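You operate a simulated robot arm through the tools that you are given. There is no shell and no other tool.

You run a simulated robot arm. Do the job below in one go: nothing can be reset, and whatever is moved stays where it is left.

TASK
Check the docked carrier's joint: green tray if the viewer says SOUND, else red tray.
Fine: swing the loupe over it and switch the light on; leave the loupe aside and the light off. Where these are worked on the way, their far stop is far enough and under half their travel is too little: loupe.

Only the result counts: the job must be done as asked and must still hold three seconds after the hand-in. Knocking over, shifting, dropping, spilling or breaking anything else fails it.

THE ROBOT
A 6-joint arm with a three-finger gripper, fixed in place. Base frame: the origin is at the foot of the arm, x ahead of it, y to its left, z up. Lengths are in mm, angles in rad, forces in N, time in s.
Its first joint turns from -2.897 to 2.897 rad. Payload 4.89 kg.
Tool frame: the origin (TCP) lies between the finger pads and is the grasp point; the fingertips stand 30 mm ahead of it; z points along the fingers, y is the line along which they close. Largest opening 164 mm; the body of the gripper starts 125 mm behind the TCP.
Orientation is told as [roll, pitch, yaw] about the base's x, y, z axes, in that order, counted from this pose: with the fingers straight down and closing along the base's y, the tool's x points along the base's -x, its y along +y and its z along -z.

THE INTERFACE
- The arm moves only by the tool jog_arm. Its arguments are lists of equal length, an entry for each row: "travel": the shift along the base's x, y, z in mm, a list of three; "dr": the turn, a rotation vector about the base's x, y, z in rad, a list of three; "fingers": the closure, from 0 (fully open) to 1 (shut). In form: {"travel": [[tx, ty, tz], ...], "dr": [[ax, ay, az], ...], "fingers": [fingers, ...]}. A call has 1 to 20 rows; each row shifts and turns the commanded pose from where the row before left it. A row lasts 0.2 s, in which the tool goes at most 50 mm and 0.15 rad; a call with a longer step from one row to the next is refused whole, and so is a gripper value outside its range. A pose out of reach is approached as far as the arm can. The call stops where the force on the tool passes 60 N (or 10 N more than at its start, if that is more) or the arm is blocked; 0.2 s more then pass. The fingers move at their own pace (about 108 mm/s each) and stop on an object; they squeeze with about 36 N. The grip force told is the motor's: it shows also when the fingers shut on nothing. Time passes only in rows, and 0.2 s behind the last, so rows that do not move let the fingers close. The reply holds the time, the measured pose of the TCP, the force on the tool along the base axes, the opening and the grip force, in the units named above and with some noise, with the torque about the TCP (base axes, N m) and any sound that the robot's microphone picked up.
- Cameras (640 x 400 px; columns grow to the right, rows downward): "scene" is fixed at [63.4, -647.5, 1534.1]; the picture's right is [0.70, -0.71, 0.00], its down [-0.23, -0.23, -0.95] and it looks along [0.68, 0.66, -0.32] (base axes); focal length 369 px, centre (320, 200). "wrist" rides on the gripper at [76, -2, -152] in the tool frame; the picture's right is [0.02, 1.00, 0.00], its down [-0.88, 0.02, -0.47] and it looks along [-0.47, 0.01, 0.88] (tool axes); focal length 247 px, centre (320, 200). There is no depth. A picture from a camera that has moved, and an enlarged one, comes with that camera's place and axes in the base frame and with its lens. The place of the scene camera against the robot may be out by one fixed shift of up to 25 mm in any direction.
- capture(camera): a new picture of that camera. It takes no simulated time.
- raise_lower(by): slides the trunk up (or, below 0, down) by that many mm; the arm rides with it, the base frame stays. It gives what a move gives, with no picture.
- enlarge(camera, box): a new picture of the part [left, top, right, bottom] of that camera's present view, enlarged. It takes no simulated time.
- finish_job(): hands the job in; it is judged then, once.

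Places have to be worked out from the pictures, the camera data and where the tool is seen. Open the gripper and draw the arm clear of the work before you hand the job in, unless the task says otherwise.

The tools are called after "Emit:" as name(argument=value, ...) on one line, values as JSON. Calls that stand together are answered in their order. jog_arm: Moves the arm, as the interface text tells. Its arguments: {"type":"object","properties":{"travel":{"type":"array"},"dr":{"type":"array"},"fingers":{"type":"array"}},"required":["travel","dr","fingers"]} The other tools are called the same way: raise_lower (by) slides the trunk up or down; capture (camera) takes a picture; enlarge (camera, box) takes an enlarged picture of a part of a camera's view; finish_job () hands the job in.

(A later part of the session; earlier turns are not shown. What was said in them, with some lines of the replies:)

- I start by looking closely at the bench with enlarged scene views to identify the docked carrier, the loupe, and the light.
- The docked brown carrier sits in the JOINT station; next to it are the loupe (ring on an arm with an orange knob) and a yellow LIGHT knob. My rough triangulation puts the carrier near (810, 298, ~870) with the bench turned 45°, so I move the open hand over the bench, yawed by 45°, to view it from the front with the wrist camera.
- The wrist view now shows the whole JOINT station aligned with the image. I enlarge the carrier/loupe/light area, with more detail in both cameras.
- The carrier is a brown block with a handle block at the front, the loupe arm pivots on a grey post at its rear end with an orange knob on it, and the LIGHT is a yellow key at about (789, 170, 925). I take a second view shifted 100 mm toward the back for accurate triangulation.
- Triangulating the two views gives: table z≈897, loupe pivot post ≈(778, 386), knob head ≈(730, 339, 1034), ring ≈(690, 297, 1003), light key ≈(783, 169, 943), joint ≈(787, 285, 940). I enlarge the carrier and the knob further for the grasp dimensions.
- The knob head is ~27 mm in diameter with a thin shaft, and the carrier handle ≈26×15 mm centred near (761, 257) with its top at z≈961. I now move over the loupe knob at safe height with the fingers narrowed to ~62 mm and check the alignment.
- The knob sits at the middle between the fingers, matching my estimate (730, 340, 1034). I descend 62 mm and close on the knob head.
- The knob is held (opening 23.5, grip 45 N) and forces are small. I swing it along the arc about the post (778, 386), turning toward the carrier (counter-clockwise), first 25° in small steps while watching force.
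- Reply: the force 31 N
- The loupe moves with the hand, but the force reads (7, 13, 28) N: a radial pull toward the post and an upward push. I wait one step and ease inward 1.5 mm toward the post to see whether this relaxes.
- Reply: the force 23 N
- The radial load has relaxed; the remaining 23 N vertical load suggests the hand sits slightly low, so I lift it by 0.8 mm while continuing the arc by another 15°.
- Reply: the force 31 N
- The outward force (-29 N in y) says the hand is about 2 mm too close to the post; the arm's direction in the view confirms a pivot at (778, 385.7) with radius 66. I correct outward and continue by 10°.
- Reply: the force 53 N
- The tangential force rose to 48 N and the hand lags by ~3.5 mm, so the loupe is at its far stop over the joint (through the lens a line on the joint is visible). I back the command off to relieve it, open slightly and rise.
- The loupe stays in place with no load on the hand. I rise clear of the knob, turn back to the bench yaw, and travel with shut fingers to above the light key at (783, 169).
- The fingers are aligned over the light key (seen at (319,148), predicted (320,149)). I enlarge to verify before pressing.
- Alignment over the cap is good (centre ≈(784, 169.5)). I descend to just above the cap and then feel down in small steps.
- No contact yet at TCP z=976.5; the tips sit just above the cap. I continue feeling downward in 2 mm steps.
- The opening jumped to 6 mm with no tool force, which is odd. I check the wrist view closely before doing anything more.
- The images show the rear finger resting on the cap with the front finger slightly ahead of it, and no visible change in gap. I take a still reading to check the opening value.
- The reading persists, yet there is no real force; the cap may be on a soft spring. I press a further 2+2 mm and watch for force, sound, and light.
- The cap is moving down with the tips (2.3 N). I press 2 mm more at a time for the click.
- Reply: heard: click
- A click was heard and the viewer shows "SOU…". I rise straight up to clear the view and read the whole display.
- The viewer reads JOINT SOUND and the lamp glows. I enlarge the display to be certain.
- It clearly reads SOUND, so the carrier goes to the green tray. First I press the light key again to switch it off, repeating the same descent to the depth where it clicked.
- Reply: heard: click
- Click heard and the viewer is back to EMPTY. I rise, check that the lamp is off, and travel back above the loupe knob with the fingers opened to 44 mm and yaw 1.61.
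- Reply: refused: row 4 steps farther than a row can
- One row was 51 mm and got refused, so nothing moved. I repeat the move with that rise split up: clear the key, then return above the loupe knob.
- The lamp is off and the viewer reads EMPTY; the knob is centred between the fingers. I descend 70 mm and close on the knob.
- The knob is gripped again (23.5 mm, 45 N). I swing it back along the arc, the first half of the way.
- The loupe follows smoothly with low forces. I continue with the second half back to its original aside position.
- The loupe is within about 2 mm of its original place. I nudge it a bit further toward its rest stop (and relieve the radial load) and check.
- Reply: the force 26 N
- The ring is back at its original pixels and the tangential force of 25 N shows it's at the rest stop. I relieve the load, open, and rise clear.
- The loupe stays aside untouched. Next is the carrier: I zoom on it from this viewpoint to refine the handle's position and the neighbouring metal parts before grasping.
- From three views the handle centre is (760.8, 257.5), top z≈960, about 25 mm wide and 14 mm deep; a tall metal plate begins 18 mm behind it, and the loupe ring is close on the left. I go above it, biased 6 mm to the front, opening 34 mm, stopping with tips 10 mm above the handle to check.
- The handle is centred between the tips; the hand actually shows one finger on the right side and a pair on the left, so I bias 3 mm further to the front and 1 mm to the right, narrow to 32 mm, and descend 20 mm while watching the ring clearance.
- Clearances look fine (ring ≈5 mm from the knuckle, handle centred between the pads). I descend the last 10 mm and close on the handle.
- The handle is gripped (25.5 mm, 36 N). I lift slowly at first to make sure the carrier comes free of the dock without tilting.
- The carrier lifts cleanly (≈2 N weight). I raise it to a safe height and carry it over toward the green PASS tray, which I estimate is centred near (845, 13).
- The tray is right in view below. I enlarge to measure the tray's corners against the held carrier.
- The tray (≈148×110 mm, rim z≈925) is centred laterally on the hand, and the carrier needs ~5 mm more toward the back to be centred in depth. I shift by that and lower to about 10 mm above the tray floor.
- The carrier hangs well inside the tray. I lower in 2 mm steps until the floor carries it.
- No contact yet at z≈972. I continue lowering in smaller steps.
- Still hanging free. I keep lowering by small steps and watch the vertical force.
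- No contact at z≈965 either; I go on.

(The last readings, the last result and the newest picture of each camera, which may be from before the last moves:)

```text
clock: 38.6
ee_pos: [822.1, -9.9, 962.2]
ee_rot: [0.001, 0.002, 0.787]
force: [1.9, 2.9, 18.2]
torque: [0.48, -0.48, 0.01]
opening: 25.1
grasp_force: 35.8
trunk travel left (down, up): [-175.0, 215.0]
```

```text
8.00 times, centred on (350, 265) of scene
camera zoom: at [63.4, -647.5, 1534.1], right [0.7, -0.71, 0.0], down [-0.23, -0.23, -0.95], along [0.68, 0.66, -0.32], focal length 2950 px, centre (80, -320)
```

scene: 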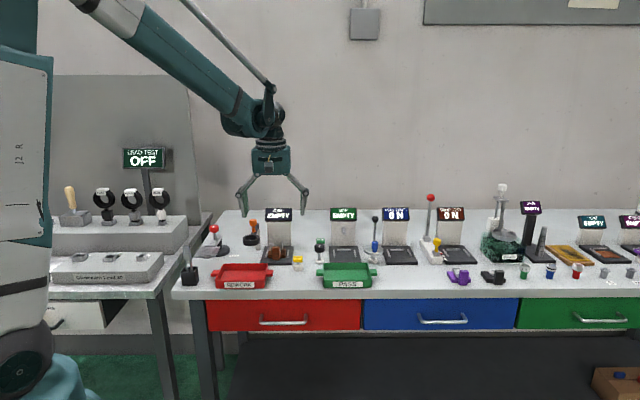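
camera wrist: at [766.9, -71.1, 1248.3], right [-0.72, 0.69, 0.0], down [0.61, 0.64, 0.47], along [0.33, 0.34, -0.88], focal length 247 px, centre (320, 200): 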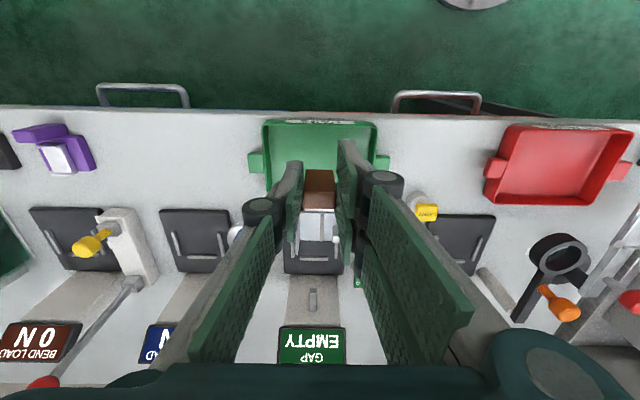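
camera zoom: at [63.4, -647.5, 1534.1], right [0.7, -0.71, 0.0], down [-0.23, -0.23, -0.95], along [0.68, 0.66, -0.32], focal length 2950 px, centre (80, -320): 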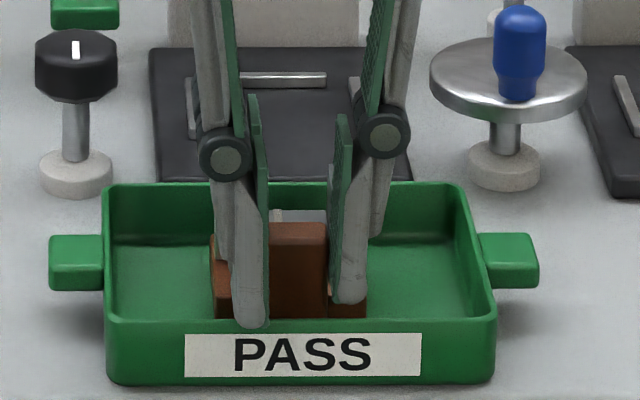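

Contact: 18 N up with the torque placing it 37 mm behind the TCP, i.e. centred under the carrier, so it's resting on the tray floor. I ease up 1 mm, then open gently.

Emit:
jog_arm(travel=[[0, 0, 1], [0, 0, 0], [0, 0, 0], [0, 0, 0]], dr=[[0, 0, 0], [0, 0, 0], [0, 0, 0], [0, 0, 0]], fingers=[1, 0.82, 0.78, 0.76])

Emit:
enlarge(camera="wrist", box=[220, 90, 420, 250])

Emit:
enlarge(camera="scene", box=[320, 240, 380, 290])

```text
clock: 39.6
ee_pos: [821.8, -11.3, 962.5]
ee_rot: [0.0, -0.001, 0.786]
force: [0.6, 0.6, 0.0]
torque: [0.01, -0.01, 0.0]
opening: 39.5
grasp_force: 0.0
trunk travel left (down, up): [-175.0, 215.0]
```

```text
2.50 times, centred on (320, 170) of wrist
camera zoom: at [770.0, -67.1, 1115.8], right [-0.72, 0.69, 0.0], down [0.61, 0.64, 0.47], along [0.33, 0.34, -0.88], focal length 617 px, centre (320, 275)
```

zoom: 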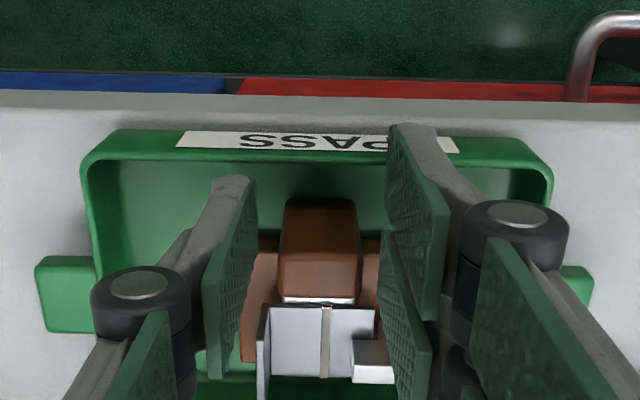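

```text
8.00 times, centred on (350, 265) of scene
camera zoom: at [63.4, -647.5, 1534.1], right [0.7, -0.71, 0.0], down [-0.23, -0.23, -0.95], along [0.68, 0.66, -0.32], focal length 2950 px, centre (80, -320)
```

zoom: 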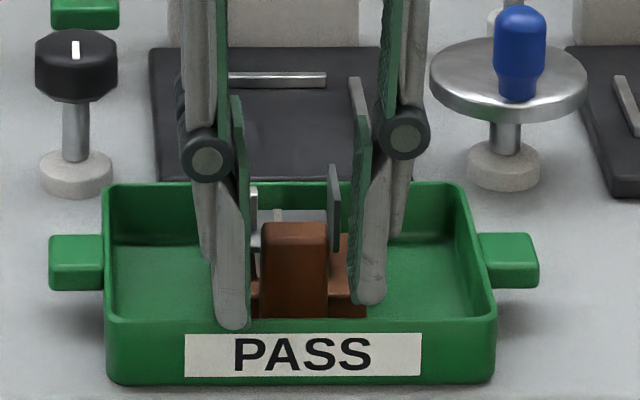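

The carrier stands free in the PASS tray and forces are zero. I rise straight up, slowly at first, and then check everything.

Emit:
jog_arm(travel=[[0, 0, 5], [0, 0, 15], [0, 0, 40], [0, 0, 45], [0, 0, 45], [0, 0, 0]], dr=[[0, 0, 0], [0, 0, 0], [0, 0, 0], [0, 0, 0], [0, 0, 0], [0, 0, 0]], fingers=[0.76, 0.76, 0.76, 0.76, 0.76, 0.76])

Emit:
enlarge(camera="wrist", box=[220, 90, 420, 250])

Emit:
enlarge(camera="scene", box=[230, 190, 410, 300])

```text
clock: 41.0
ee_pos: [823.8, -11.0, 1114.2]
ee_rot: [0.0, 0.0, 0.787]
force: [-0.9, -0.1, -0.2]
torque: [-0.03, -0.07, -0.03]
opening: 39.2
grasp_force: 0.0
trunk travel left (down, up): [-175.0, 215.0]
```

```text
2.50 times, centred on (320, 170) of wrist
camera zoom: at [771.3, -67.0, 1267.7], right [-0.72, 0.69, 0.0], down [0.61, 0.64, 0.47], along [0.33, 0.34, -0.88], focal length 617 px, centre (320, 275)
```

zoom: 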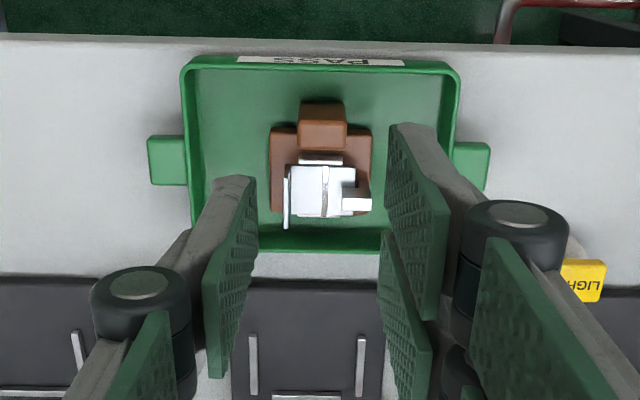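

```text
3.56 times, centred on (320, 245) of scene
camera zoom: at [63.4, -647.5, 1534.1], right [0.7, -0.71, 0.0], down [-0.23, -0.23, -0.95], along [0.68, 0.66, -0.32], focal length 1311 px, centre (320, 40)
```

zoom: 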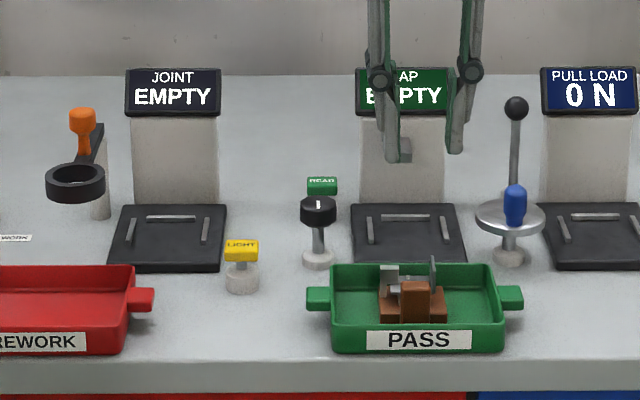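

The carrier sits upright in the PASS tray, the loupe is aside, the light is off, and nothing else has moved. I draw the arm back clear of the bench with the gripper open.

Emit:
jog_arm(travel=[[0, 0, 40], [-34, 13, 15], [-34, 13, 15], [-34, 13, 15], [-34, 13, 15], [-34, 13, 15], [-34, 13, 15], [-34, 13, 15], [-34, 13, 15], [0, 0, 0], [0, 0, 0]], dr=[[0, 0, 0], [0, 0, 0], [0, 0, 0], [0, 0, 0], [0, 0, 0], [0, 0, 0], [0, 0, 0], [0, 0, 0], [0, 0, 0], [0, 0, 0], [0, 0, 0]], fingers=[0.76, 0.6, 0.4, 0.2, 0, 0, 0, 0, 0, 0, 0])

Emit:
capture(camera="scene")

Emit:
enlarge(camera="scene", box=[180, 190, 400, 300])

Emit:
capture(camera="wrist")

```text
clock: 43.4
ee_pos: [548.9, 93.1, 1273.1]
ee_rot: [-0.001, 0.001, 0.786]
force: [-1.6, 0.3, 0.5]
torque: [-0.01, -0.13, -0.01]
opening: 164.0
grasp_force: 0.1
trunk travel left (down, up): [-175.0, 215.0]
```

```text
taken
```

scene: 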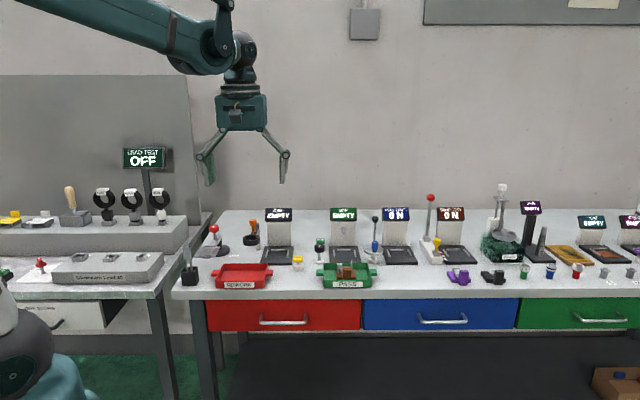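

```text
2.91 times, centred on (290, 245) of scene
camera zoom: at [63.4, -647.5, 1534.1], right [0.7, -0.71, 0.0], down [-0.23, -0.23, -0.95], along [0.68, 0.66, -0.32], focal length 1073 px, centre (407, 69)
```

zoom: 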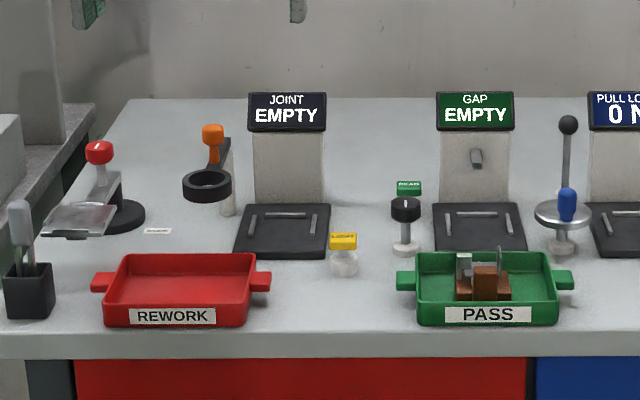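

```text
taken
camera wrist: at [497.4, 36.5, 1426.3], right [-0.72, 0.69, 0.0], down [0.61, 0.64, 0.47], along [0.33, 0.34, -0.88], focal length 247 px, centre (320, 200)
```

wrist: 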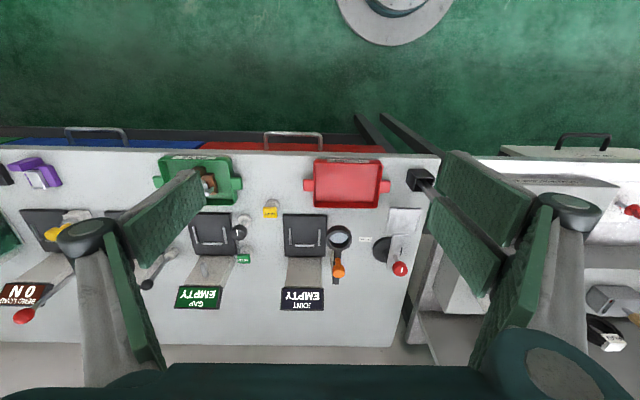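

The final pictures confirm it all: the carrier is in the green PASS tray, the loupe is at its rest place, the lamp is dark, the other items are unmoved, and the arm is clear with the gripper open. I hand the job in.

Emit:
finish_job()

```text
The job is handed in.
```

The viewer read SOUND for the docked carrier's joint, so I put the carrier in the green PASS tray and handed the job in.

- **Check:** I swung the loupe over to its far stop and pressed the light key. It clicked, the lamp came on, and the JOINT viewer changed from EMPTY to SOUND.
- **Light:** I pressed the key again. It clicked, the lamp went out, and the viewer went back to EMPTY.
- **Loupe:** I swung it back to its original place at the rest stop.
- **Carrier:** It stands upright in the green tray, clear of the walls.

In the last pictures nothing else on the bench looks moved. The arm is drawn back clear of the bench with the gripper fully open. The hand-in returned no verdict.
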